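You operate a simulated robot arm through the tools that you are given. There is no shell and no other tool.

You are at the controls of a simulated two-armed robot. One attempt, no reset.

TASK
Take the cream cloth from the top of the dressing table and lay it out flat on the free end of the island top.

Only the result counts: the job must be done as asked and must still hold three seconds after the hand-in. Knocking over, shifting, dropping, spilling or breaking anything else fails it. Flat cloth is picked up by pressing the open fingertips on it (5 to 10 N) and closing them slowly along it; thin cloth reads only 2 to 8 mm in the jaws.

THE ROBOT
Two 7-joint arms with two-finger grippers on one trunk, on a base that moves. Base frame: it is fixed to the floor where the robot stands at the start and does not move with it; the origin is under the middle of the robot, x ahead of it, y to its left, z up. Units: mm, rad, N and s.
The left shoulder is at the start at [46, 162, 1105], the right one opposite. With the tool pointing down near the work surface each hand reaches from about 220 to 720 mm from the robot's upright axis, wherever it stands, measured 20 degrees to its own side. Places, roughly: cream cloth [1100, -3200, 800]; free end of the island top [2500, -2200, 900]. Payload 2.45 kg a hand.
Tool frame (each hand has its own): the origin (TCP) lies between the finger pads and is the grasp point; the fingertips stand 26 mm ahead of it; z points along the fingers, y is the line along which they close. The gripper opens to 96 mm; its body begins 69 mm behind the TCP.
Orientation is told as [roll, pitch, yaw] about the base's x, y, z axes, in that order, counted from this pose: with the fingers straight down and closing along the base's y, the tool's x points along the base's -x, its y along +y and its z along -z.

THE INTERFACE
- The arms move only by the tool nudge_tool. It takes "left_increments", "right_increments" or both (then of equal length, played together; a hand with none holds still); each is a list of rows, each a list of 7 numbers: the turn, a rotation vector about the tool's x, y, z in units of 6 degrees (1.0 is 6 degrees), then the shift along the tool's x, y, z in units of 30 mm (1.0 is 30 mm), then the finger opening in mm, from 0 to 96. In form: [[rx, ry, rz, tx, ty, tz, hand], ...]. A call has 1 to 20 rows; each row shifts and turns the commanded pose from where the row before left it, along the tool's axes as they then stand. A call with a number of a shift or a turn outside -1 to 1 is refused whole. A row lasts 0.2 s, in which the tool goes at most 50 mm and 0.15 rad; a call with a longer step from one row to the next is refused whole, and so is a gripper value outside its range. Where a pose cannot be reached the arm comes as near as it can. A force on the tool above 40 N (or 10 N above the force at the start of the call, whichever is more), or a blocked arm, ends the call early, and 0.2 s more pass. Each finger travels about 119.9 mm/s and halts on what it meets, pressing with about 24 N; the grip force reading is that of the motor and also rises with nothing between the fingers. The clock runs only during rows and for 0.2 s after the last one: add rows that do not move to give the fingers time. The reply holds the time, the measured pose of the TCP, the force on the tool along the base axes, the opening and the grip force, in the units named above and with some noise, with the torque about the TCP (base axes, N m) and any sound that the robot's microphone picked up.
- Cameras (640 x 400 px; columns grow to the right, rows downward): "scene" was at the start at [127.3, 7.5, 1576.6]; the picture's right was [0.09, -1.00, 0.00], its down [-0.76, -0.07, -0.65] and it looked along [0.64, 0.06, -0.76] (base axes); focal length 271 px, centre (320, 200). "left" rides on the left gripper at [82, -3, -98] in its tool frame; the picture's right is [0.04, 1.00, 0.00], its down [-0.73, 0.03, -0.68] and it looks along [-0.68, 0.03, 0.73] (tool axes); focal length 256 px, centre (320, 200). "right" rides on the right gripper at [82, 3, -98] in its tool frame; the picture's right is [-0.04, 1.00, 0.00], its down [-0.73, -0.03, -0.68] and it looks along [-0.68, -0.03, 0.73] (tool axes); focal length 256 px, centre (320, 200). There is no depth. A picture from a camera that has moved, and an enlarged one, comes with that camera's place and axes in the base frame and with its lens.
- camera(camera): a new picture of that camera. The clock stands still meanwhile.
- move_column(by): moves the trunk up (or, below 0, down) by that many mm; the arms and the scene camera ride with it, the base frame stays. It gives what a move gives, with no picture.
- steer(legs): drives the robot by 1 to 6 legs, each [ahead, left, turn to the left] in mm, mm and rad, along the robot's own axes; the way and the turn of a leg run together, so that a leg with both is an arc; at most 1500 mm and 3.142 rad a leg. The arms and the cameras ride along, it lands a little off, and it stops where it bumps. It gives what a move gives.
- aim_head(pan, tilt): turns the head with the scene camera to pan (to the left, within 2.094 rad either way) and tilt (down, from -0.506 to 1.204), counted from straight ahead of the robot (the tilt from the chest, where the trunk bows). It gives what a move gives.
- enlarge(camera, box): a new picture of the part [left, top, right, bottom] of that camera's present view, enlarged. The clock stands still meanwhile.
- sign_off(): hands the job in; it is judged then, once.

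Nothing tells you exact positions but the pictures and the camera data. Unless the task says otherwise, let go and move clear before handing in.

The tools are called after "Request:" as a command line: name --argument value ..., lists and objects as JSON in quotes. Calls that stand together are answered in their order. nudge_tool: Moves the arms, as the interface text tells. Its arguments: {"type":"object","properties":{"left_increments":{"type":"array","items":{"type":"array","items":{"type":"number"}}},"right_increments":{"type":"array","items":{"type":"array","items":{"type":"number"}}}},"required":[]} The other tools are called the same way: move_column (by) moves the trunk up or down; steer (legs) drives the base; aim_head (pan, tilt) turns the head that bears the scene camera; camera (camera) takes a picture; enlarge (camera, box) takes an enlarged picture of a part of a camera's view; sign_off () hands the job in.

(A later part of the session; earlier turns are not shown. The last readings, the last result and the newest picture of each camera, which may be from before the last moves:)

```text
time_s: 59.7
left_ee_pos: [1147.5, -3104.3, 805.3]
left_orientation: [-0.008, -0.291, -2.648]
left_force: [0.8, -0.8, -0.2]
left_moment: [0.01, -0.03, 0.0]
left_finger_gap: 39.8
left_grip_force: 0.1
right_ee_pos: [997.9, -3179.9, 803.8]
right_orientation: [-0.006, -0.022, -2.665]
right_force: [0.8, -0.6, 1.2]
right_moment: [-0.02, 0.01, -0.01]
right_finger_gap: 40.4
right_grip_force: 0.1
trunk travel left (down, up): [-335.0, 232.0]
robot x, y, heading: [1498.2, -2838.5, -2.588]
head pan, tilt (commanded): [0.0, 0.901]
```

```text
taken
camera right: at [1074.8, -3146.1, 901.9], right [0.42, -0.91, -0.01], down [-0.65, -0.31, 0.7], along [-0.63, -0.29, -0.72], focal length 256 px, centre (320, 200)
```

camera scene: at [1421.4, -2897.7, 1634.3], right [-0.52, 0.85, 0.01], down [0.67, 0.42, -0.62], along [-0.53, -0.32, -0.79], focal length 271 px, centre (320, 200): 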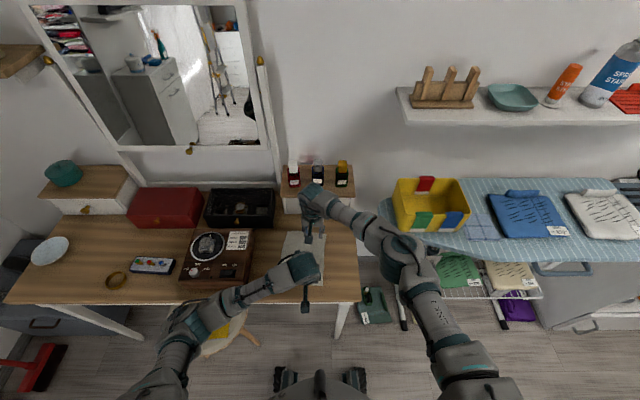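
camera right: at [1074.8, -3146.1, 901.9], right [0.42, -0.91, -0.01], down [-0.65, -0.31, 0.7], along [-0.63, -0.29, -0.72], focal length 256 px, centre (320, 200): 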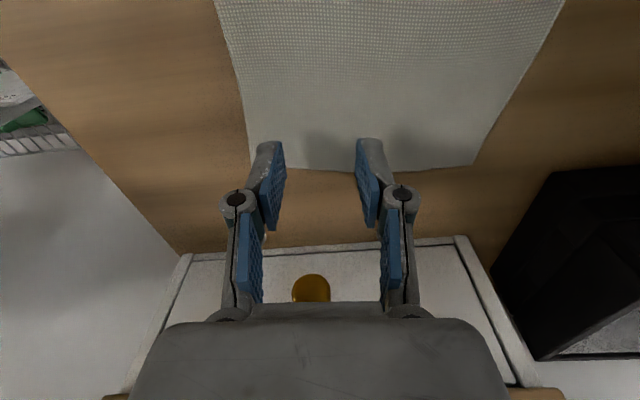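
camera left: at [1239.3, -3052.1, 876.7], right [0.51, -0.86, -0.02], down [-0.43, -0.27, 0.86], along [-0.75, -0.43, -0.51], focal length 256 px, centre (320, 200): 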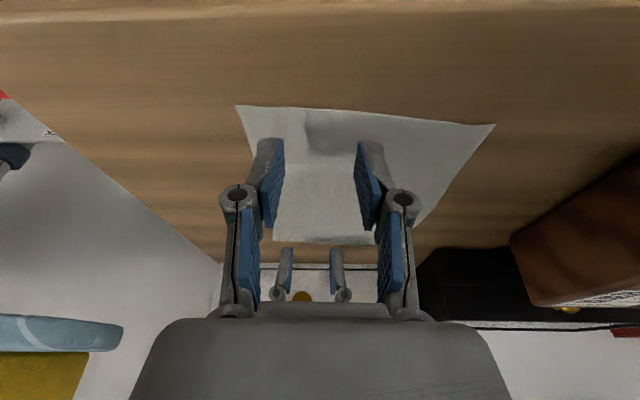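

Both fingertip pairs hover about 20 mm over the cloth, both about 46 mm in from the right edge. I'll shift both 12 mm right and lower them a bit more, watching the force.

Request:
nudge_tool --left_increments '[[0, 0, 0, 0, -0.2, 0, 40], [0, 0, 0, 0, -0.2, 0, 40], [0, 0, 0, 0.038, 0, 0.128, 40], [0, 0, 0, 0.038, 0, 0.128, 40], [0, 0, 0, 0.038, 0, 0.128, 40], [0, 0, 0, 0, 0, 0, 40], [0, 0, 0, 0, 0, 0, 40], [0, 0, 0, 0, 0, 0, 40]]' --right_increments '[[0, 0, 0, 0, -0.2, 0, 40], [0, 0, 0, 0, -0.2, 0, 40], [0, 0, 0, 0, 0, 0.133, 40], [0, 0, 0, 0, 0, 0.133, 40], [0, 0, 0, 0, 0, 0.133, 40], [0, 0, 0, 0, 0, 0, 40], [0, 0, 0, 0, 0, 0, 40], [0, 0, 0, 0, 0, 0, 40]]'

Request:
camera --camera "left"

Request:
camera --camera "right"

```text
time_s: 61.5
left_ee_pos: [1139.5, -3092.3, 793.2]
left_orientation: [-0.006, -0.289, -2.648]
left_force: [0.4, 0.6, -0.5]
left_moment: [0.04, 0.04, -0.01]
left_finger_gap: 40.0
left_grip_force: 0.0
right_ee_pos: [993.7, -3169.0, 793.3]
right_orientation: [-0.006, -0.022, -2.666]
right_force: [0.1, 0.2, -1.2]
right_moment: [0.02, 0.0, -0.04]
right_finger_gap: 40.3
right_grip_force: 0.0
trunk travel left (down, up): [-335.0, 232.0]
robot x, y, heading: [1496.3, -2841.7, -2.588]
head pan, tilt (commanded): [0.0, 0.901]
```

```text
taken
camera left: at [1232.4, -3040.5, 864.9], right [0.51, -0.86, -0.02], down [-0.43, -0.27, 0.86], along [-0.75, -0.43, -0.51], focal length 256 px, centre (320, 200)
```

left: 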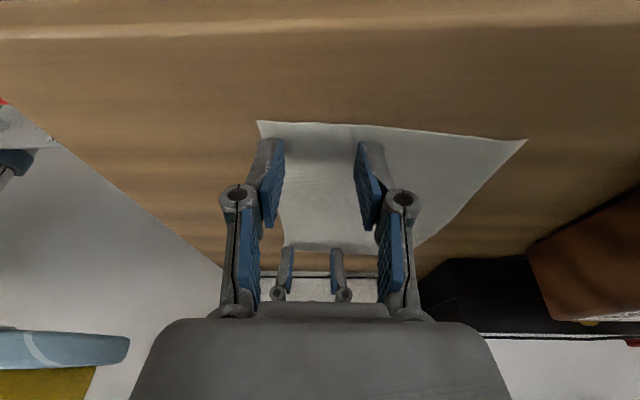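

```text
taken
camera right: at [1069.0, -3134.5, 890.1], right [0.42, -0.91, 0.0], down [-0.65, -0.31, 0.7], along [-0.63, -0.29, -0.72], focal length 256 px, centre (320, 200)
```

right: 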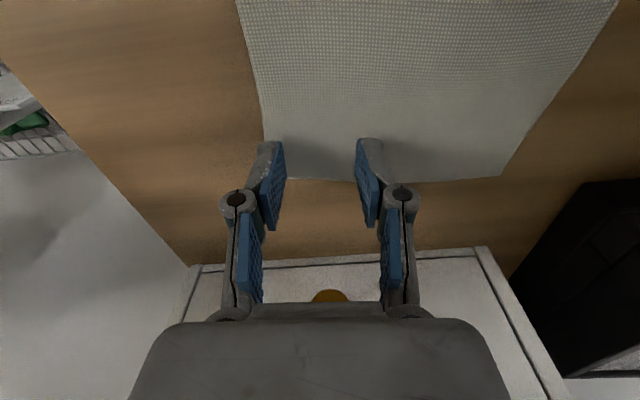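

Request:
nudge_tool --left_increments '[[0, 0, 0, 0, 0.05, 0, 36], [0, 0, 0, 0.019, 0, 0.064, 36], [0, 0, 0, 0.019, 0, 0.064, 36], [0, 0, 0, 0.019, 0, 0.064, 36], [0, 0, 0, 0, 0, 0, 36], [0, 0, 0, 0, 0, 0, 36]]' --right_increments '[[0, 0, 0, 0, 0.05, 0, 36], [0, 0, 0, 0, 0, 0.067, 36], [0, 0, 0, 0, 0, 0.067, 36], [0, 0, 0, 0, 0, 0.067, 36], [0, 0, 0, 0, 0, 0, 36], [0, 0, 0, 0, 0, 0, 36]]'

```text
time_s: 62.9
left_ee_pos: [1139.9, -3093.9, 787.9]
left_orientation: [-0.007, -0.293, -2.647]
left_force: [-0.8, 2.3, 18.9]
left_moment: [0.29, 0.09, 0.04]
left_finger_gap: 37.4
left_grip_force: 5.5
right_ee_pos: [991.7, -3168.4, 788.4]
right_orientation: [-0.005, -0.022, -2.665]
right_force: [-0.5, 0.0, -0.5]
right_moment: [0.04, 0.03, 0.01]
right_finger_gap: 35.9
right_grip_force: 0.0
trunk travel left (down, up): [-335.0, 232.0]
robot x, y, heading: [1497.6, -2844.2, -2.593]
head pan, tilt (commanded): [0.0, 0.901]
```

Request:
nudge_tool --left_increments '[[0, 0, 0, -0.01, 0, -0.032, 37], [0, 0, 0, 0, 0, 0, 37], [0, 0, 0, 0, 0, 0, 37], [0, 0, 0, 0, 0, 0, 37]]' --right_increments '[[0, 0, 0, 0, 0, 0.034, 36], [0, 0, 0, 0, 0, 0.034, 36], [0, 0, 0, 0, 0, 0, 36], [0, 0, 0, 0, 0, 0, 36]]'

```text
time_s: 63.9
left_ee_pos: [1141.7, -3091.6, 788.1]
left_orientation: [-0.005, -0.288, -2.65]
left_force: [-1.0, 0.2, 6.3]
left_moment: [-0.02, 0.03, -0.01]
left_finger_gap: 38.4
left_grip_force: 0.1
right_ee_pos: [992.5, -3170.2, 786.1]
right_orientation: [-0.005, -0.024, -2.665]
right_force: [-0.5, -1.4, 11.2]
right_moment: [-0.01, -0.11, -0.04]
right_finger_gap: 36.7
right_grip_force: 0.6
trunk travel left (down, up): [-335.0, 232.0]
robot x, y, heading: [1498.4, -2841.6, -2.592]
head pan, tilt (commanded): [0.0, 0.901]
```

Both hands press on the cloth with about 6 and 11 N. I now close the fingers slowly along it, pausing half way to check the forces.

Request:
nudge_tool --left_increments '[[0, 0, 0, 0, 0, 0, 35], [0, 0, 0, 0, 0, 0, 33], [0, 0, 0, 0, 0, 0, 31], [0, 0, 0, 0, 0, 0, 29], [0, 0, 0, 0, 0, 0, 27], [0, 0, 0, 0, 0, 0, 25], [0, 0, 0, 0, 0, 0, 23]]' --right_increments '[[0, 0, 0, 0, 0, -0.008, 35], [0, 0, 0, 0, 0, 0, 33], [0, 0, 0, 0, 0, 0, 31], [0, 0, 0, 0, 0, 0, 29], [0, 0, 0, 0, 0, 0, 27], [0, 0, 0, 0, 0, 0, 25], [0, 0, 0, 0, 0, 0, 23]]'

Request:
camera --camera "left"

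Request:
camera --camera "right"

```text
time_s: 65.5
left_ee_pos: [1140.4, -3092.4, 788.8]
left_orientation: [-0.005, -0.291, -2.649]
left_force: [0.0, -0.3, 10.4]
left_moment: [0.01, -0.01, -0.01]
left_finger_gap: 22.7
left_grip_force: 3.7
right_ee_pos: [992.7, -3169.7, 787.1]
right_orientation: [-0.005, -0.025, -2.666]
right_force: [-0.4, 0.3, 11.9]
right_moment: [0.03, -0.08, 0.0]
right_finger_gap: 21.3
right_grip_force: 0.0
trunk travel left (down, up): [-335.0, 232.0]
robot x, y, heading: [1495.0, -2841.1, -2.592]
head pan, tilt (commanded): [0.0, 0.901]
```

```text
taken
camera left: at [1233.4, -3040.5, 860.3], right [0.51, -0.86, -0.02], down [-0.43, -0.27, 0.86], along [-0.75, -0.43, -0.51], focal length 256 px, centre (320, 200)
```

left: 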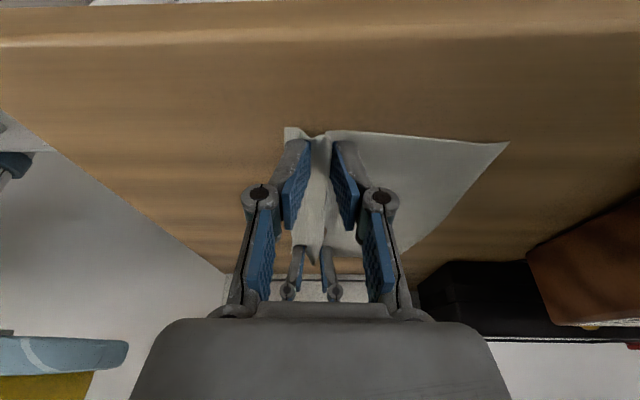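

```text
taken
camera right: at [1069.9, -3134.9, 883.8], right [0.42, -0.91, 0.0], down [-0.65, -0.31, 0.7], along [-0.63, -0.29, -0.72], focal length 256 px, centre (320, 200)
```

right: 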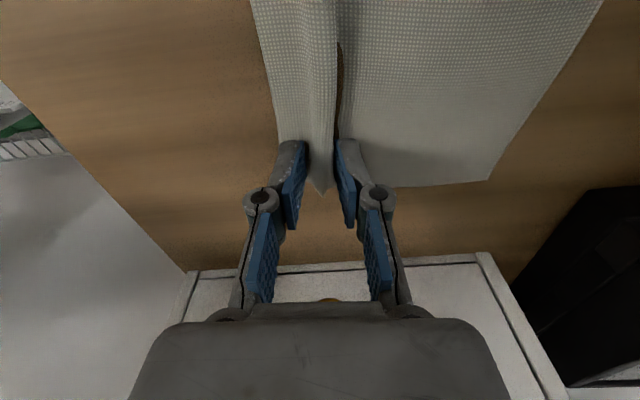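

A clean ridge has formed along the edge between both hands. I continue closing.

Request:
nudge_tool --left_increments '[[0, 0, 0, 0, 0, 0, 21], [0, 0, 0, 0, 0, 0, 19], [0, 0, 0, 0, 0, 0, 17], [0, 0, 0, 0, 0, 0, 15], [0, 0, 0, 0, 0, 0, 13], [0, 0, 0, 0, 0, 0, 11], [0, 0, 0, 0, 0, 0, 9], [0, 0, 0, 0, 0, 0, 7], [0, 0, 0, 0, 0, 0, 5], [0, 0, 0, 0, 0, 0, 3], [0, 0, 0, 0, 0, 0, 0], [0, 0, 0, 0, 0, 0, 0], [0, 0, 0, 0, 0, 0, 0]]' --right_increments '[[0, 0, 0, 0, 0, -0.008, 20], [0, 0, 0, 0, 0, 0, 18], [0, 0, 0, 0, 0, 0, 16], [0, 0, 0, 0, 0, 0, 14], [0, 0, 0, 0, 0, 0, 12], [0, 0, 0, 0, 0, 0, 10], [0, 0, 0, 0, 0, 0, 8], [0, 0, 0, 0, 0, 0, 6], [0, 0, 0, 0, 0, 0, 4], [0, 0, 0, 0, 0, 0, 2], [0, 0, 0, 0, 0, 0, 0], [0, 0, 0, 0, 0, 0, 0], [0, 0, 0, 0, 0, 0, 0]]'

Request:
camera --camera "left"

Request:
camera --camera "right"

```text
time_s: 68.3
left_ee_pos: [1140.3, -3092.7, 788.9]
left_orientation: [-0.005, -0.291, -2.649]
left_force: [-0.8, -0.1, 12.7]
left_moment: [0.0, -0.13, 0.02]
left_finger_gap: 2.8
left_grip_force: 22.0
right_ee_pos: [993.5, -3168.4, 786.8]
right_orientation: [-0.004, -0.023, -2.666]
right_force: [0.6, 1.2, 5.2]
right_moment: [0.03, -0.04, 0.01]
right_finger_gap: 4.1
right_grip_force: 22.1
trunk travel left (down, up): [-335.0, 232.0]
robot x, y, heading: [1496.8, -2839.3, -2.592]
head pan, tilt (commanded): [0.0, 0.901]
```

```text
taken
camera left: at [1233.1, -3040.4, 860.5], right [0.51, -0.86, -0.02], down [-0.43, -0.27, 0.86], along [-0.75, -0.43, -0.51], focal length 256 px, centre (320, 200)
```

left: 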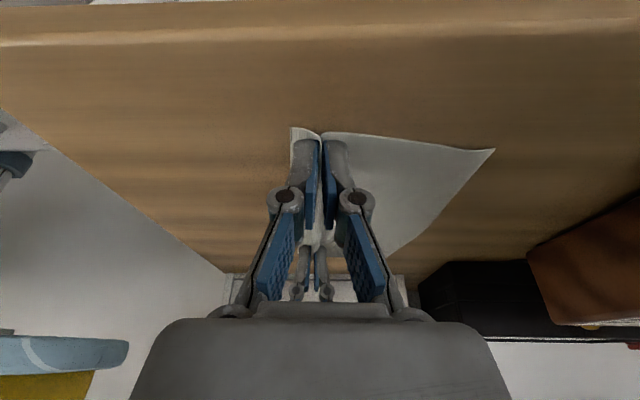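

```text
taken
camera right: at [1069.6, -3134.7, 883.5], right [0.42, -0.91, 0.0], down [-0.65, -0.31, 0.7], along [-0.63, -0.29, -0.72], focal length 256 px, centre (320, 200)
```

right: 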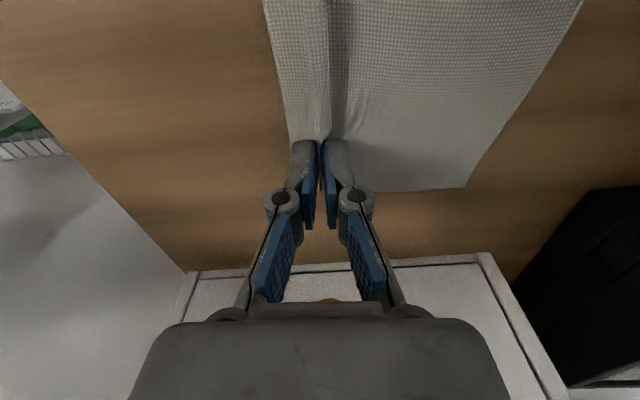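

Both jaws read 3–4 mm with cloth between them. I lift both together gently and check the hold.

Request:
nudge_tool --left_increments '[[0, 0, 0, -0.038, 0, -0.128, 0], [0, 0, 0, -0.038, 0, -0.128, 0], [0, 0, 0, -0.038, 0, -0.128, 0], [0, 0, 0, -0.057, 0, -0.192, 0], [0, 0, 0, -0.057, 0, -0.192, 0], [0, 0, 0, -0.076, 0, -0.256, 0], [0, 0, 0, -0.076, 0, -0.256, 0], [0, 0, 0, 0, 0, 0, 0]]' --right_increments '[[0, 0, 0, 0, 0, -0.133, 0], [0, 0, 0, 0, 0, -0.133, 0], [0, 0, 0, 0, 0, -0.133, 0], [0, 0, 0, 0, 0, -0.2, 0], [0, 0, 0, 0, 0, -0.2, 0], [0, 0, 0, 0, 0, -0.267, 0], [0, 0, 0, 0, 0, -0.267, 0], [0, 0, 0, 0, 0, 0, 0]]'

Request:
camera --camera "left"

Request:
camera --camera "right"

```text
time_s: 70.1
left_ee_pos: [1140.5, -3092.9, 828.8]
left_orientation: [-0.005, -0.288, -2.649]
left_force: [-0.1, -1.0, -0.4]
left_moment: [0.01, -0.01, -0.02]
left_finger_gap: 2.6
left_grip_force: 21.1
right_ee_pos: [992.6, -3169.1, 826.5]
right_orientation: [-0.005, -0.023, -2.666]
right_force: [-0.4, 0.0, -0.5]
right_moment: [0.01, 0.0, -0.03]
right_finger_gap: 2.8
right_grip_force: 21.4
trunk travel left (down, up): [-335.0, 232.0]
robot x, y, heading: [1495.6, -2839.5, -2.593]
head pan, tilt (commanded): [0.0, 0.901]
```

```text
taken
camera left: at [1232.6, -3041.1, 900.2], right [0.51, -0.86, -0.02], down [-0.43, -0.27, 0.86], along [-0.75, -0.43, -0.51], focal length 256 px, centre (320, 200)
```

left: 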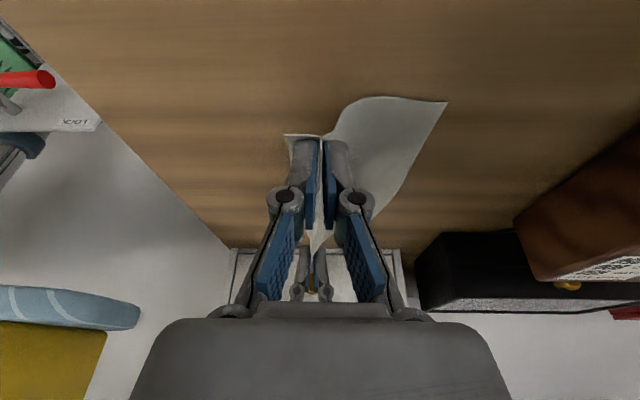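

```text
taken
camera right: at [1070.1, -3135.0, 923.3], right [0.42, -0.91, 0.0], down [-0.65, -0.31, 0.7], along [-0.63, -0.29, -0.72], focal length 256 px, centre (320, 200)
```

right: 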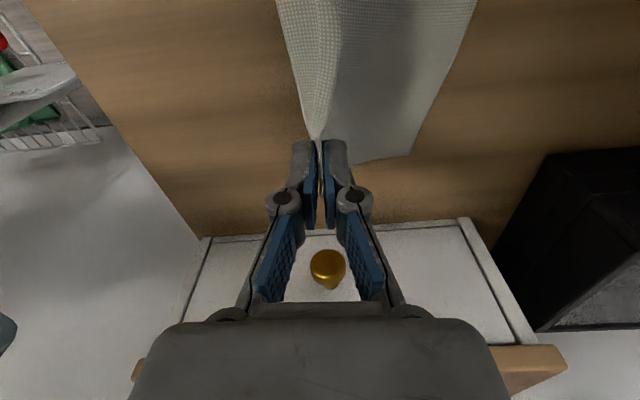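

The cloth comes up cleanly in both hands. I lift further, then raise the trunk so the hanging cloth clears everything.

Request:
nudge_tool --left_increments '[[0, 0, 0, -0.095, 0, -0.32, 0], [0, 0, 0, -0.143, 0, -0.48, 0], [0, 0, 0, -0.19, 0, -0.64, 0], [0, 0, 0, -0.19, 0, -0.64, 0], [0, 0, 0, -0.19, 0, -0.64, 0], [0, 0, 0, -0.19, 0, -0.64, 0], [0, 0, 0, -0.143, 0, -0.48, 0], [0, 0, 0, -0.095, 0, -0.32, 0], [0, 0, 0, 0, 0, 0, 0]]' --right_increments '[[0, 0, 0, 0, 0, -0.334, 0], [0, 0, 0, 0, 0, -0.5, 0], [0, 0, 0, 0, 0, -0.667, 0], [0, 0, 0, 0, 0, -0.667, 0], [0, 0, 0, 0, 0, -0.667, 0], [0, 0, 0, 0, 0, -0.667, 0], [0, 0, 0, 0, 0, -0.5, 0], [0, 0, 0, 0, 0, -0.334, 0], [0, 0, 0, 0, 0, 0, 0]]'

Request:
move_column --by 100

Request:
camera --camera "scene"

Request:
camera --camera "left"

Request:
camera --camera "right"

```text
time_s: 72.1
left_ee_pos: [1139.3, -3093.4, 958.7]
left_orientation: [-0.004, -0.288, -2.649]
left_force: [0.2, 0.4, 0.4]
left_moment: [-0.05, -0.03, -0.01]
left_finger_gap: 2.8
left_grip_force: 22.6
right_ee_pos: [995.6, -3167.7, 956.2]
right_orientation: [-0.006, -0.025, -2.664]
right_force: [0.2, -0.8, 0.9]
right_moment: [0.0, 0.03, -0.04]
right_finger_gap: 1.9
right_grip_force: 26.8
trunk travel left (down, up): [-335.0, 232.0]
robot x, y, heading: [1497.3, -2840.4, -2.593]
head pan, tilt (commanded): [0.0, 0.901]
```

```text
time_s: 73.4
left_ee_pos: [1139.9, -3093.4, 1057.8]
left_orientation: [-0.006, -0.29, -2.65]
left_force: [-0.4, 0.8, 0.6]
left_moment: [-0.01, -0.03, 0.01]
left_finger_gap: 2.8
left_grip_force: 22.2
right_ee_pos: [996.8, -3168.7, 1056.0]
right_orientation: [-0.004, -0.023, -2.664]
right_force: [0.1, -1.3, -0.4]
right_moment: [0.18, 0.1, -0.01]
right_finger_gap: 1.4
right_grip_force: 20.5
trunk travel left (down, up): [-435.0, 132.0]
robot x, y, heading: [1496.9, -2838.6, -2.592]
head pan, tilt (commanded): [0.0, 0.901]
```

```text
taken
camera scene: at [1438.8, -2877.6, 1734.2], right [-0.52, 0.85, 0.0], down [0.67, 0.41, -0.62], along [-0.53, -0.32, -0.79], focal length 271 px, centre (320, 200)
```

scene: 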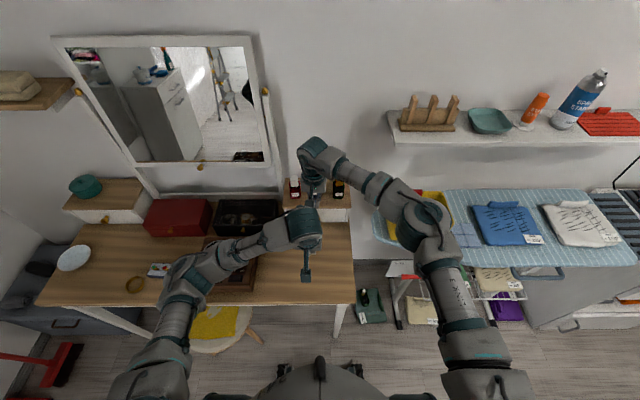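

```text
taken
camera left: at [1232.8, -3041.8, 1129.9], right [0.51, -0.86, -0.02], down [-0.43, -0.27, 0.86], along [-0.75, -0.43, -0.51], focal length 256 px, centre (320, 200)
```

left: 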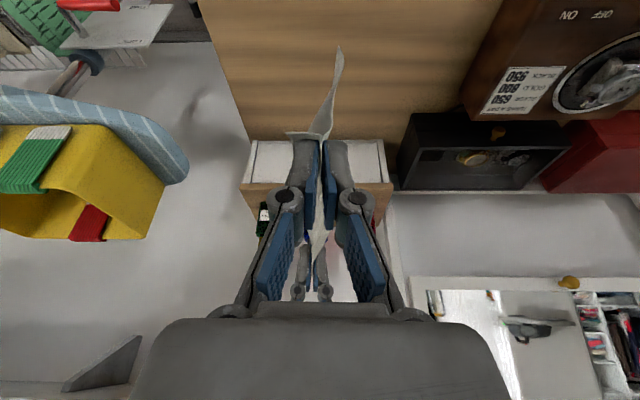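

```text
taken
camera right: at [1072.7, -3134.5, 1152.7], right [0.42, -0.91, 0.0], down [-0.65, -0.31, 0.69], along [-0.63, -0.29, -0.72], focal length 256 px, centre (320, 200)
```

right: 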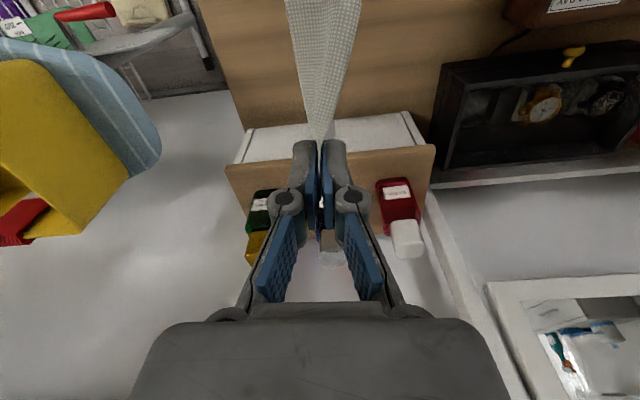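

Request:
enlarge --camera "right" --box '[240, 60, 400, 240]'

Request:
enlarge --camera "left" --box '[240, 40, 400, 310]'

Request:
enlarge --camera "scene" --box '[240, 130, 400, 300]'

```text
2.22 times, centred on (320, 150) of right
camera zoom: at [1072.7, -3134.5, 1152.7], right [0.42, -0.91, 0.0], down [-0.65, -0.31, 0.69], along [-0.63, -0.29, -0.72], focal length 569 px, centre (320, 311)
```

zoom: 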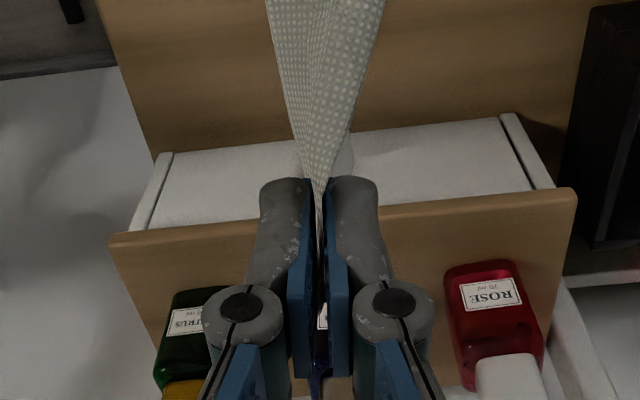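

```text
1.48 times, centred on (320, 175) of left
camera zoom: at [1232.8, -3041.8, 1129.9], right [0.51, -0.86, -0.02], down [-0.43, -0.27, 0.86], along [-0.75, -0.43, -0.51], focal length 379 px, centre (320, 237)
```

zoom: 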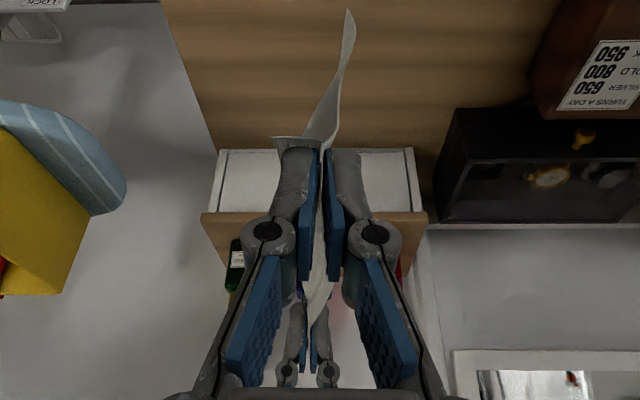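

```text
2.35 times, centred on (320, 215) of scene
camera zoom: at [1438.8, -2877.6, 1734.2], right [-0.52, 0.85, 0.0], down [0.67, 0.41, -0.62], along [-0.53, -0.32, -0.79], focal length 638 px, centre (320, 165)
```

zoom: 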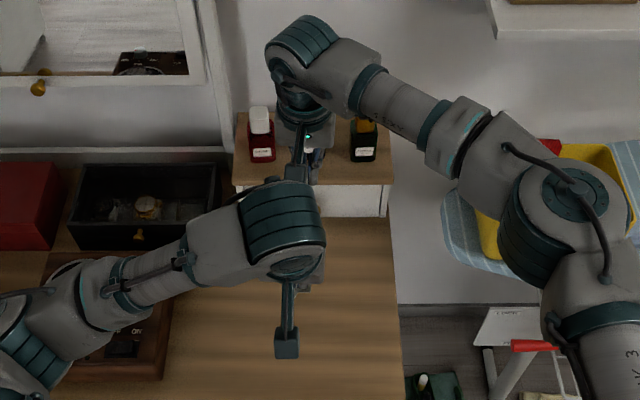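

The left hand holds well, but the right jaw reading fell to 1.4 mm and only a little cloth shows between its tips. I'll hold still a moment to see whether it is slipping.

Request:
nudge_tool --right_increments '[[0, 0, 0, 0, 0, 0, 0], [0, 0, 0, 0, 0, 0, 0], [0, 0, 0, 0, 0, 0, 0], [0, 0, 0, 0, 0, 0, 0], [0, 0, 0, 0, 0, 0, 0]]' --left_increments '[[0, 0, 0, 0, 0, 0, 0], [0, 0, 0, 0, 0, 0, 0], [0, 0, 0, 0, 0, 0, 0], [0, 0, 0, 0, 0, 0, 0], [0, 0, 0, 0, 0, 0, 0]]'

Request:
enlarge --camera "right" --box '[280, 100, 360, 220]'

Request:
enlarge --camera "left" --box '[270, 120, 370, 310]'

```text
time_s: 74.6
left_ee_pos: [1141.9, -3094.1, 1057.6]
left_orientation: [-0.006, -0.29, -2.651]
left_force: [0.8, -0.2, 0.7]
left_moment: [-0.03, -0.02, -0.03]
left_finger_gap: 3.0
left_grip_force: 21.9
right_ee_pos: [995.8, -3168.8, 1056.4]
right_orientation: [-0.006, -0.022, -2.665]
right_force: [0.8, 0.1, -1.2]
right_moment: [0.0, 0.02, 0.0]
right_finger_gap: 4.6
right_grip_force: 29.0
trunk travel left (down, up): [-435.0, 132.0]
robot x, y, heading: [1493.8, -2840.0, -2.592]
head pan, tilt (commanded): [0.0, 0.901]
```

```text
3.33 times, centred on (320, 160) of right
camera zoom: at [1072.8, -3134.5, 1153.2], right [0.42, -0.91, 0.0], down [-0.65, -0.31, 0.7], along [-0.63, -0.29, -0.72], focal length 853 px, centre (320, 333)
```

zoom: 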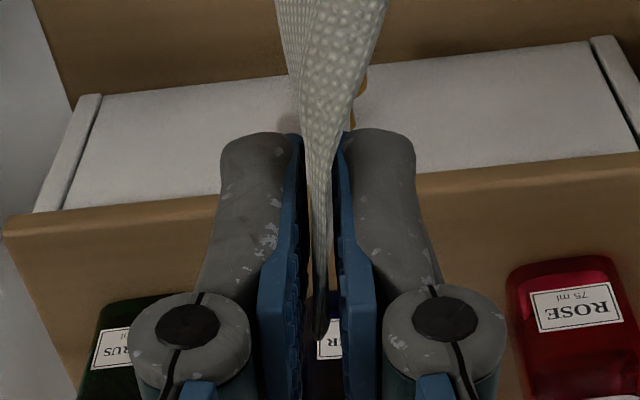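

```text
2.11 times, centred on (320, 215) of left
camera zoom: at [1233.1, -3041.9, 1130.3], right [0.51, -0.86, -0.02], down [-0.43, -0.27, 0.86], along [-0.75, -0.43, -0.51], focal length 539 px, centre (320, 168)
```

zoom: 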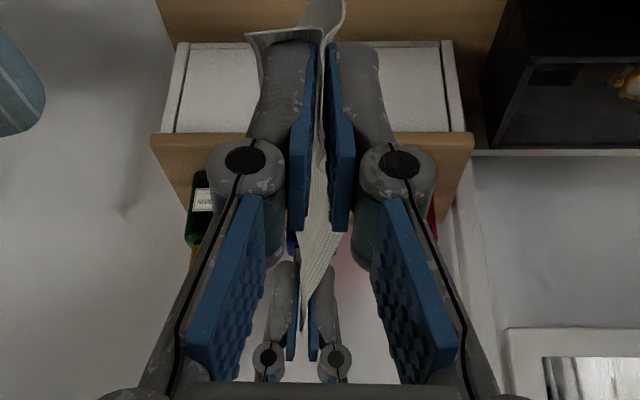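

The cloth is properly seated in both jaws (3.0 and 4.6 mm). I'll raise the trunk a bit more, back away from the table, then check before turning round to the island.

Request:
move_column --by 90

Request:
steer --legs '[[-200, 0, 0]]'

Request:
camera --camera "right"

Request:
camera --camera "scene"

```text
time_s: 75.8
left_ee_pos: [1140.4, -3093.8, 1148.3]
left_orientation: [-0.005, -0.289, -2.648]
left_force: [-0.2, 0.0, 0.7]
left_moment: [-0.03, -0.01, -0.01]
left_finger_gap: 1.3
left_grip_force: 20.5
right_ee_pos: [995.1, -3169.7, 1146.5]
right_orientation: [-0.003, -0.022, -2.665]
right_force: [0.4, 0.2, -1.0]
right_moment: [0.03, -0.03, -0.04]
right_finger_gap: 4.7
right_grip_force: 25.8
trunk travel left (down, up): [-525.0, 42.0]
robot x, y, heading: [1499.6, -2841.7, -2.587]
head pan, tilt (commanded): [0.0, 0.901]
```

```text
time_s: 77.4
left_ee_pos: [1306.3, -2991.0, 1148.1]
left_orientation: [-0.004, -0.288, -2.652]
left_force: [-0.1, -1.1, -0.2]
left_moment: [-0.06, -0.06, 0.05]
left_finger_gap: 3.2
left_grip_force: 31.0
right_ee_pos: [1162.7, -3066.0, 1144.7]
right_orientation: [-0.004, -0.02, -2.668]
right_force: [0.6, 0.0, -0.5]
right_moment: [0.02, 0.02, 0.0]
right_finger_gap: 1.5
right_grip_force: 21.7
trunk travel left (down, up): [-525.0, 42.0]
robot x, y, heading: [1666.8, -2736.3, -2.595]
head pan, tilt (commanded): [0.0, 0.901]
```

```text
taken
camera right: at [1238.5, -3031.2, 1241.3], right [0.42, -0.91, 0.0], down [-0.65, -0.31, 0.69], along [-0.63, -0.29, -0.72], focal length 256 px, centre (320, 200)
```

right: 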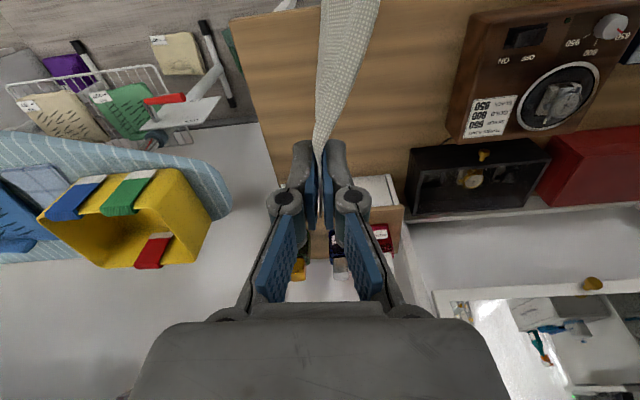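

```text
taken
camera scene: at [1608.1, -2774.5, 1823.9], right [-0.52, 0.85, 0.0], down [0.67, 0.41, -0.61], along [-0.53, -0.32, -0.79], focal length 271 px, centre (320, 200)
```

scene: 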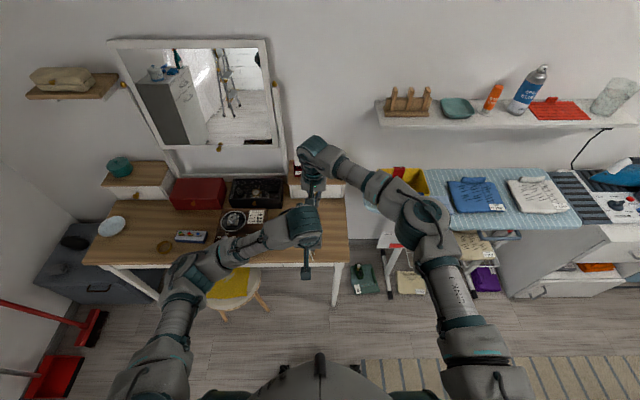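

Both hands still hold it; readings just jitter. Now I turn left in steps to face the island.

Request:
steer --legs '[[0, 0, 0.785], [0, 0, 0.785]]'

Request:
aim_head --pan 0.8 --tilt 0.8

Request:
camera --camera "scene"

Request:
camera --camera "right"

Request:
camera --camera "left"

```text
time_s: 82.0
left_ee_pos: [1913.0, -3092.6, 1149.3]
left_orientation: [-0.001, -0.29, -1.085]
left_force: [1.1, -0.1, 1.6]
left_moment: [0.01, 0.0, 0.03]
left_finger_gap: 3.2
left_grip_force: 22.0
right_ee_pos: [1987.8, -3238.7, 1148.7]
right_orientation: [-0.002, -0.026, -1.098]
right_force: [0.1, 0.2, 1.0]
right_moment: [-0.01, 0.06, -0.03]
right_finger_gap: 3.1
right_grip_force: 21.5
trunk travel left (down, up): [-525.0, 42.0]
robot x, y, heading: [1661.7, -2741.3, -1.022]
head pan, tilt (commanded): [0.0, 0.901]
```

```text
time_s: 83.1
left_ee_pos: [1914.0, -3088.1, 1152.0]
left_orientation: [-0.006, -0.298, -1.081]
left_force: [-0.6, 0.4, -1.3]
left_moment: [0.02, 0.03, -0.01]
left_finger_gap: 1.7
left_grip_force: 21.3
right_ee_pos: [1988.4, -3233.3, 1149.9]
right_orientation: [-0.004, -0.029, -1.1]
right_force: [0.4, -0.1, -0.1]
right_moment: [-0.01, -0.04, -0.01]
right_finger_gap: 2.5
right_grip_force: 22.4
trunk travel left (down, up): [-525.0, 42.0]
robot x, y, heading: [1667.3, -2738.2, -1.028]
head pan, tilt (commanded): [0.799, 0.799]
```

```text
taken
camera scene: at [1739.9, -2744.8, 1832.2], right [-0.22, -0.97, 0.0], down [-0.7, 0.16, -0.69], along [0.68, -0.15, -0.72], focal length 271 px, centre (320, 200)
```

scene: 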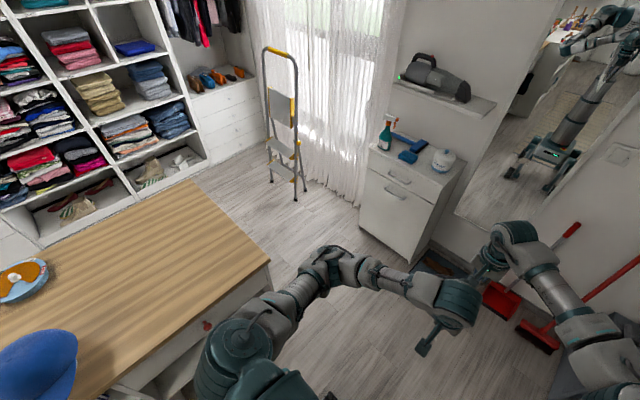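

```text
taken
camera right: at [1954.9, -3157.3, 1247.1], right [0.91, 0.42, 0.0], down [0.3, -0.65, 0.7], along [0.29, -0.64, -0.71], focal length 256 px, centre (320, 200)
```

right: 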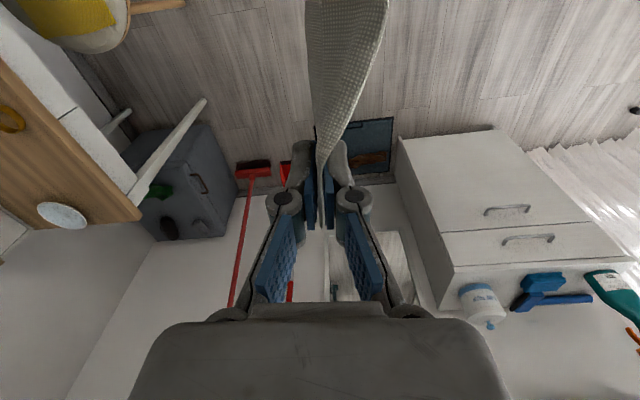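

```text
taken
camera left: at [1862.0, -2995.6, 1222.9], right [0.87, 0.5, -0.02], down [0.26, -0.43, 0.86], along [0.43, -0.75, -0.5], focal length 256 px, centre (320, 200)
```

left: 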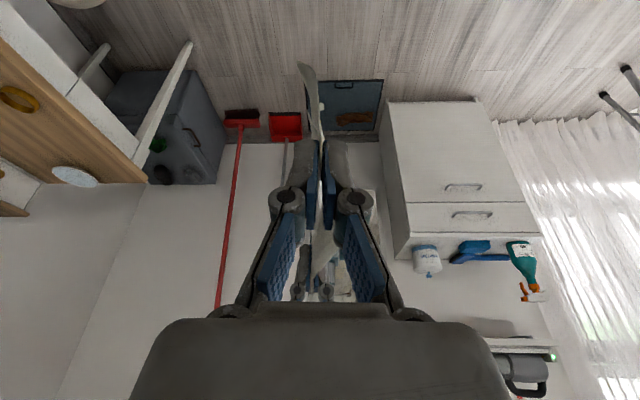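

The cloth is still hanging from both hands. The free wooden end of the island spans about 590 x 720 mm with the cap and dish well to the left; its top is around z 850. I turn on to face it from the aisle side.

Request:
steer --legs '[[0, 0, 0.79], [0, 0, 0.79]]'

Request:
aim_head --pan 0.0 --tilt 0.9

Request:
camera --camera "scene"

Request:
camera --camera "right"

Request:
camera --camera "left"

```text
time_s: 87.6
left_ee_pos: [2017.1, -2486.2, 1152.3]
left_orientation: [-0.004, -0.296, 0.501]
left_force: [-1.5, 0.2, 1.8]
left_moment: [0.04, 0.01, 0.05]
left_finger_gap: 1.2
left_grip_force: 25.1
right_ee_pos: [2161.5, -2409.9, 1149.5]
right_orientation: [-0.005, -0.029, 0.486]
right_force: [0.5, -1.9, 1.4]
right_moment: [0.03, -0.02, -0.02]
right_finger_gap: 0.4
right_grip_force: 22.9
trunk travel left (down, up): [-525.0, 42.0]
robot x, y, heading: [1669.1, -2741.1, 0.558]
head pan, tilt (commanded): [0.799, 0.799]
```

```text
time_s: 88.8
left_ee_pos: [2012.9, -2487.9, 1154.0]
left_orientation: [-0.005, -0.301, 0.501]
left_force: [0.8, -2.0, 0.1]
left_moment: [-0.05, 0.04, 0.02]
left_finger_gap: 3.2
left_grip_force: 29.8
right_ee_pos: [2156.7, -2410.3, 1153.6]
right_orientation: [-0.005, -0.034, 0.485]
right_force: [0.5, -0.2, 0.3]
right_moment: [0.02, 0.03, -0.03]
right_finger_gap: 4.5
right_grip_force: 25.1
trunk travel left (down, up): [-525.0, 42.0]
robot x, y, heading: [1665.9, -2739.4, 0.561]
head pan, tilt (commanded): [0.0, 0.901]
```

```text
taken
camera scene: at [1721.2, -2703.8, 1824.2], right [0.53, -0.85, 0.0], down [-0.67, -0.42, -0.62], along [0.52, 0.33, -0.79], focal length 271 px, centre (320, 200)
```

scene: 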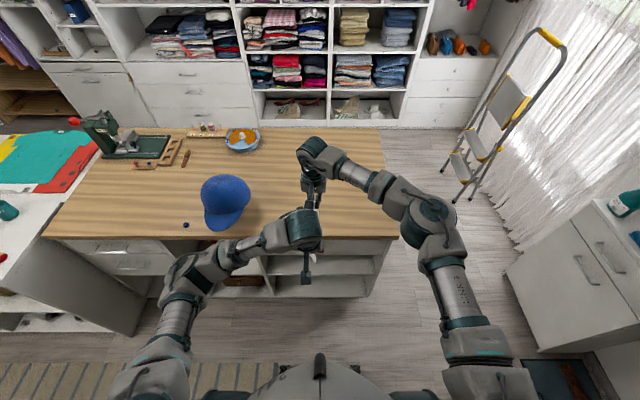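

```text
taken
camera right: at [2081.0, -2447.0, 1249.0], right [-0.43, 0.9, 0.0], down [0.64, 0.31, 0.7], along [0.64, 0.3, -0.71], focal length 256 px, centre (320, 200)
```

right: 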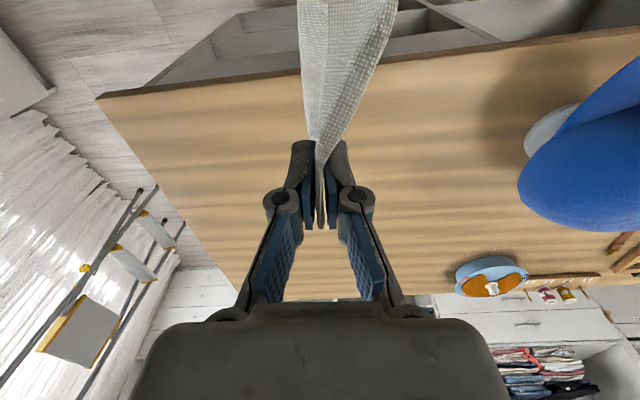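

```text
taken
camera left: at [1919.8, -2541.6, 1224.3], right [-0.51, 0.86, -0.02], down [0.42, 0.27, 0.87], along [0.75, 0.44, -0.5], focal length 256 px, centre (320, 200)
```

left: 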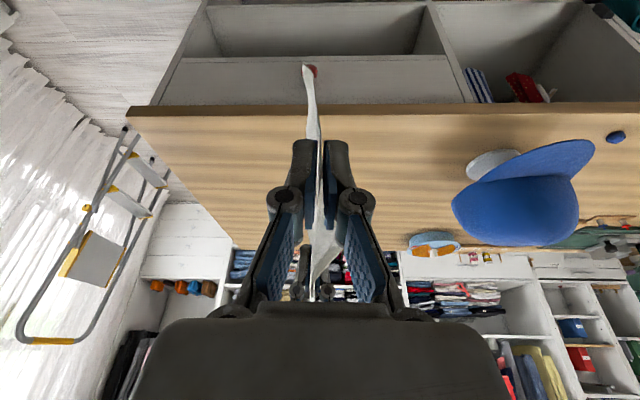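

Both hands still hold the cloth, and I face the island squarely with its end about 320 mm to my right. The end side gives far more clearance from the cap, so I'll strafe right past the end, go forward, and then turn to face the end.

Request:
steer --legs '[[0, -640, 0], [310, 0, 0]]'

Request:
camera --camera "scene"

Request:
camera --camera "right"

```text
time_s: 94.0
left_ee_pos: [2607.7, -2854.5, 1153.8]
left_orientation: [-0.01, -0.301, 0.5]
left_force: [0.2, -0.9, 0.7]
left_moment: [0.01, -0.01, -0.01]
left_finger_gap: 0.7
left_grip_force: 21.3
right_ee_pos: [2751.5, -2776.7, 1154.1]
right_orientation: [-0.01, -0.034, 0.483]
right_force: [0.1, 0.2, 0.1]
right_moment: [-0.01, -0.03, -0.02]
right_finger_gap: 1.8
right_grip_force: 21.4
trunk travel left (down, up): [-525.0, 42.0]
robot x, y, heading: [2264.4, -3108.5, 0.554]
head pan, tilt (commanded): [0.0, 0.901]
```

```text
taken
camera scene: at [2312.4, -3068.8, 1824.4], right [0.53, -0.85, 0.0], down [-0.66, -0.42, -0.62], along [0.53, 0.32, -0.78], focal length 271 px, centre (320, 200)
```

scene: 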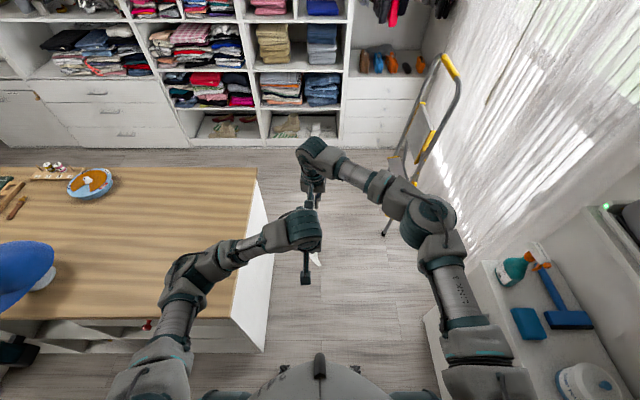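

```text
taken
camera right: at [2675.0, -2813.7, 1249.7], right [-0.43, 0.9, -0.01], down [0.64, 0.31, 0.7], along [0.64, 0.3, -0.71], focal length 256 px, centre (320, 200)
```

right: 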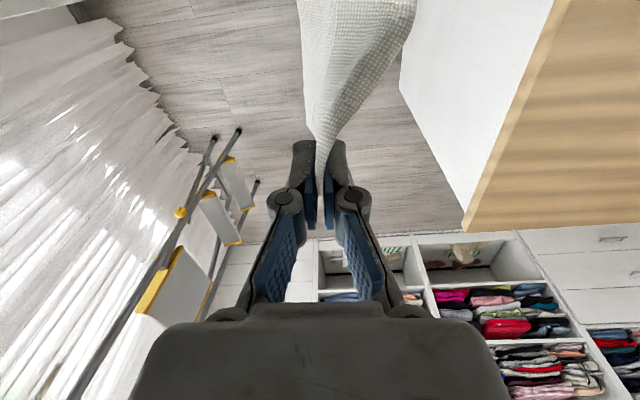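

I'm now past the island's end with clear floor around. I turn left to face the end of the island and check again.

Request:
steer --legs '[[0, 0, 0.793], [0, 0, 0.793]]'

Request:
camera --camera "scene"

Request:
camera --camera "right"

Request:
camera --camera "left"

```text
time_s: 98.5
left_ee_pos: [2016.2, -2766.3, 1154.7]
left_orientation: [0.001, -0.302, 2.084]
left_force: [0.3, 0.5, 0.4]
left_moment: [0.02, 0.01, 0.02]
left_finger_gap: 4.0
left_grip_force: 25.9
right_ee_pos: [1937.4, -2621.5, 1153.9]
right_orientation: [0.0, -0.035, 2.069]
right_force: [1.3, 0.8, -1.2]
right_moment: [-0.04, 0.02, -0.04]
right_finger_gap: 2.3
right_grip_force: 21.6
trunk travel left (down, up): [-525.0, 42.0]
robot x, y, heading: [2264.7, -3110.4, 2.144]
head pan, tilt (commanded): [0.0, 0.901]
```

```text
taken
camera scene: at [2240.4, -3047.8, 1824.2], right [0.84, 0.54, -0.01], down [0.42, -0.66, -0.62], along [-0.34, 0.52, -0.79], focal length 271 px, centre (320, 200)
```

scene: 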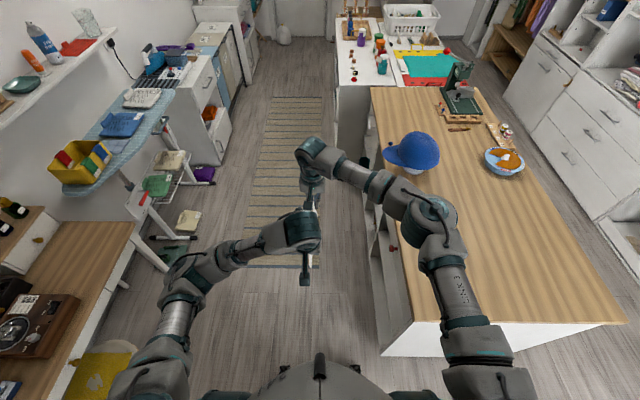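

```text
taken
camera right: at [1976.0, -2698.4, 1250.6], right [-0.9, -0.44, 0.0], down [-0.31, 0.64, 0.7], along [-0.31, 0.63, -0.71], focal length 256 px, centre (320, 200)
```

right: 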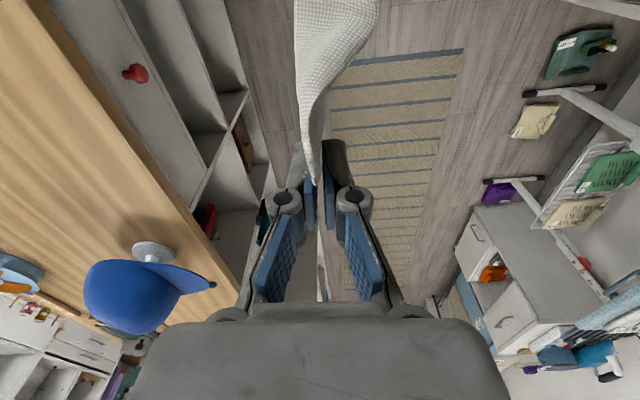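

```text
taken
camera left: at [2072.9, -2857.5, 1225.3], right [-0.85, -0.52, -0.01], down [-0.27, 0.42, 0.87], along [-0.45, 0.74, -0.5], focal length 256 px, centre (320, 200)
```

left: 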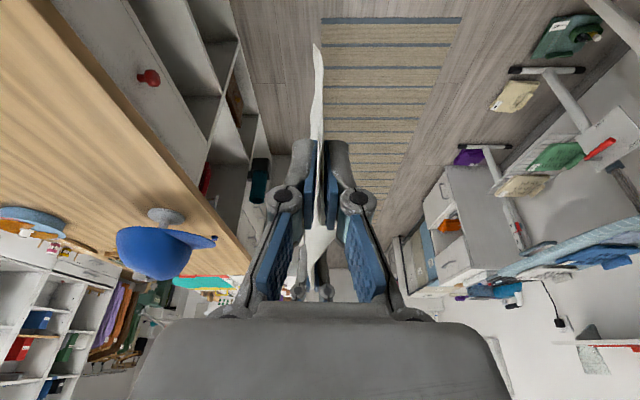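

I'm facing the island's end squarely; its edge is 308 mm ahead and centred about 680 mm to my right. I strafe right to centre myself, backing off 20 mm for clearance.

Request:
steer --legs '[[-20, 0, 0], [0, -678, 0]]'

Request:
camera --camera "scene"

Request:
camera --camera "right"

Request:
camera --camera "left"

```text
time_s: 102.7
left_ee_pos: [2582.8, -2424.6, 1155.8]
left_orientation: [-0.016, -0.307, 2.098]
left_force: [0.0, -0.1, 0.4]
left_moment: [-0.02, 0.01, 0.0]
left_finger_gap: 3.3
left_grip_force: 21.0
right_ee_pos: [2500.9, -2282.3, 1156.7]
right_orientation: [-0.01, -0.039, 2.08]
right_force: [0.0, -0.3, 0.3]
right_moment: [0.0, -0.01, 0.02]
right_finger_gap: 1.7
right_grip_force: 21.3
trunk travel left (down, up): [-525.0, 42.0]
robot x, y, heading: [2841.4, -2758.2, 2.158]
head pan, tilt (commanded): [0.0, 0.901]
```

```text
taken
camera scene: at [2800.6, -2706.9, 1824.2], right [0.83, 0.55, 0.0], down [0.44, -0.65, -0.62], along [-0.34, 0.52, -0.79], focal length 271 px, centre (320, 200)
```

scene: 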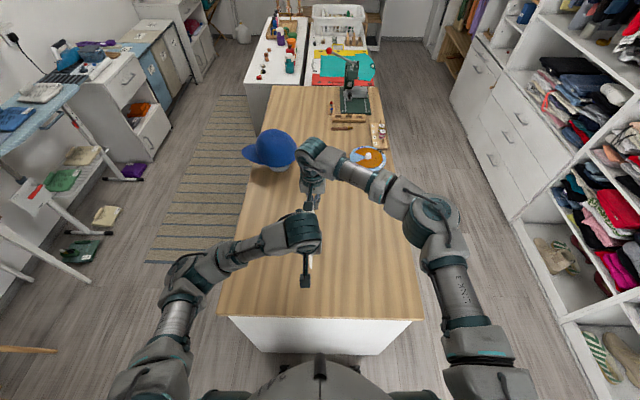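

```text
taken
camera right: at [2539.2, -2360.1, 1252.3], right [-0.89, -0.45, -0.01], down [-0.32, 0.63, 0.71], along [-0.31, 0.63, -0.71], focal length 256 px, centre (320, 200)
```

right: 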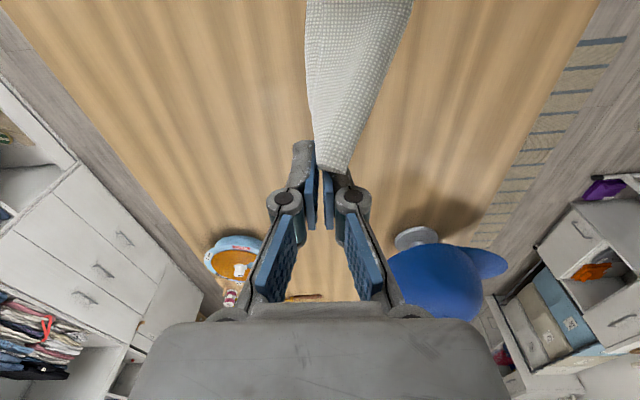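

```text
taken
camera left: at [2638.9, -2517.6, 1226.1], right [-0.85, -0.53, -0.03], down [-0.28, 0.41, 0.87], along [-0.45, 0.74, -0.49], focal length 256 px, centre (320, 200)
```

left: 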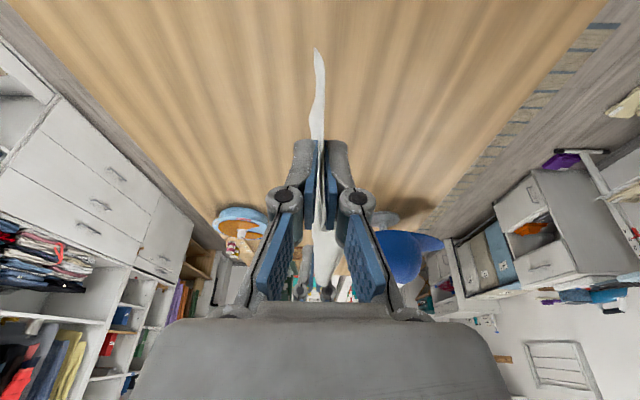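

Request:
enlarge --camera "right" --box '[270, 0, 430, 240]'

Request:
enlarge --camera "left" --box '[260, 30, 380, 310]'

Request:
enlarge --camera "scene" --box '[260, 140, 380, 300]'

```text
1.67 times, centred on (350, 120) of right
camera zoom: at [2539.2, -2360.1, 1252.3], right [-0.89, -0.45, -0.01], down [-0.32, 0.63, 0.71], along [-0.31, 0.63, -0.71], focal length 427 px, centre (270, 333)
```

zoom: 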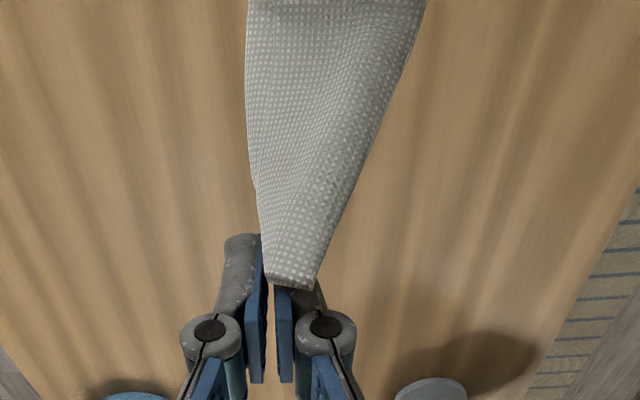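

```text
1.43 times, centred on (320, 170) of left
camera zoom: at [2638.9, -2517.6, 1226.1], right [-0.85, -0.53, -0.03], down [-0.28, 0.41, 0.87], along [-0.45, 0.74, -0.49], focal length 366 px, centre (320, 243)
```

zoom: 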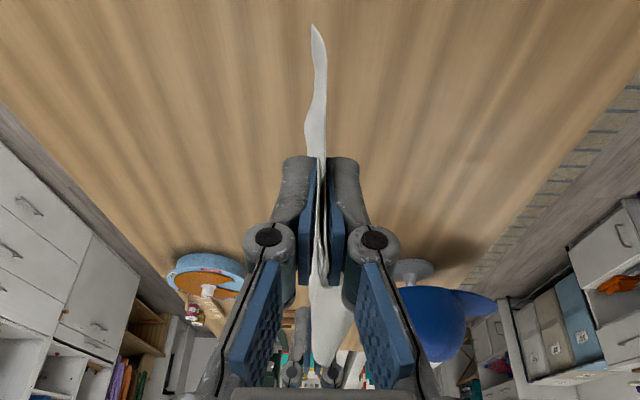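

```text
2.50 times, centred on (320, 220) of scene
camera zoom: at [2800.6, -2706.9, 1824.2], right [0.83, 0.55, 0.0], down [0.44, -0.65, -0.62], along [-0.34, 0.52, -0.79], focal length 678 px, centre (320, 150)
```

zoom: 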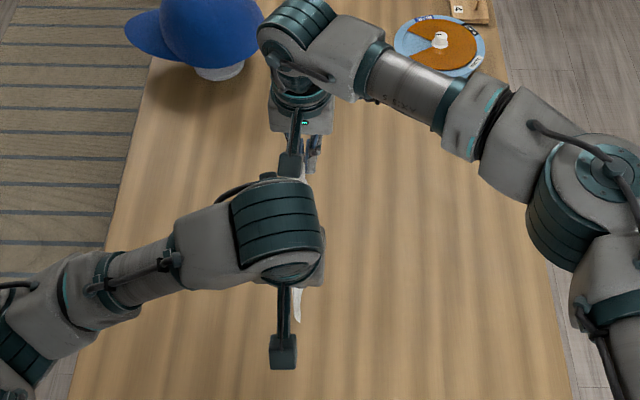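

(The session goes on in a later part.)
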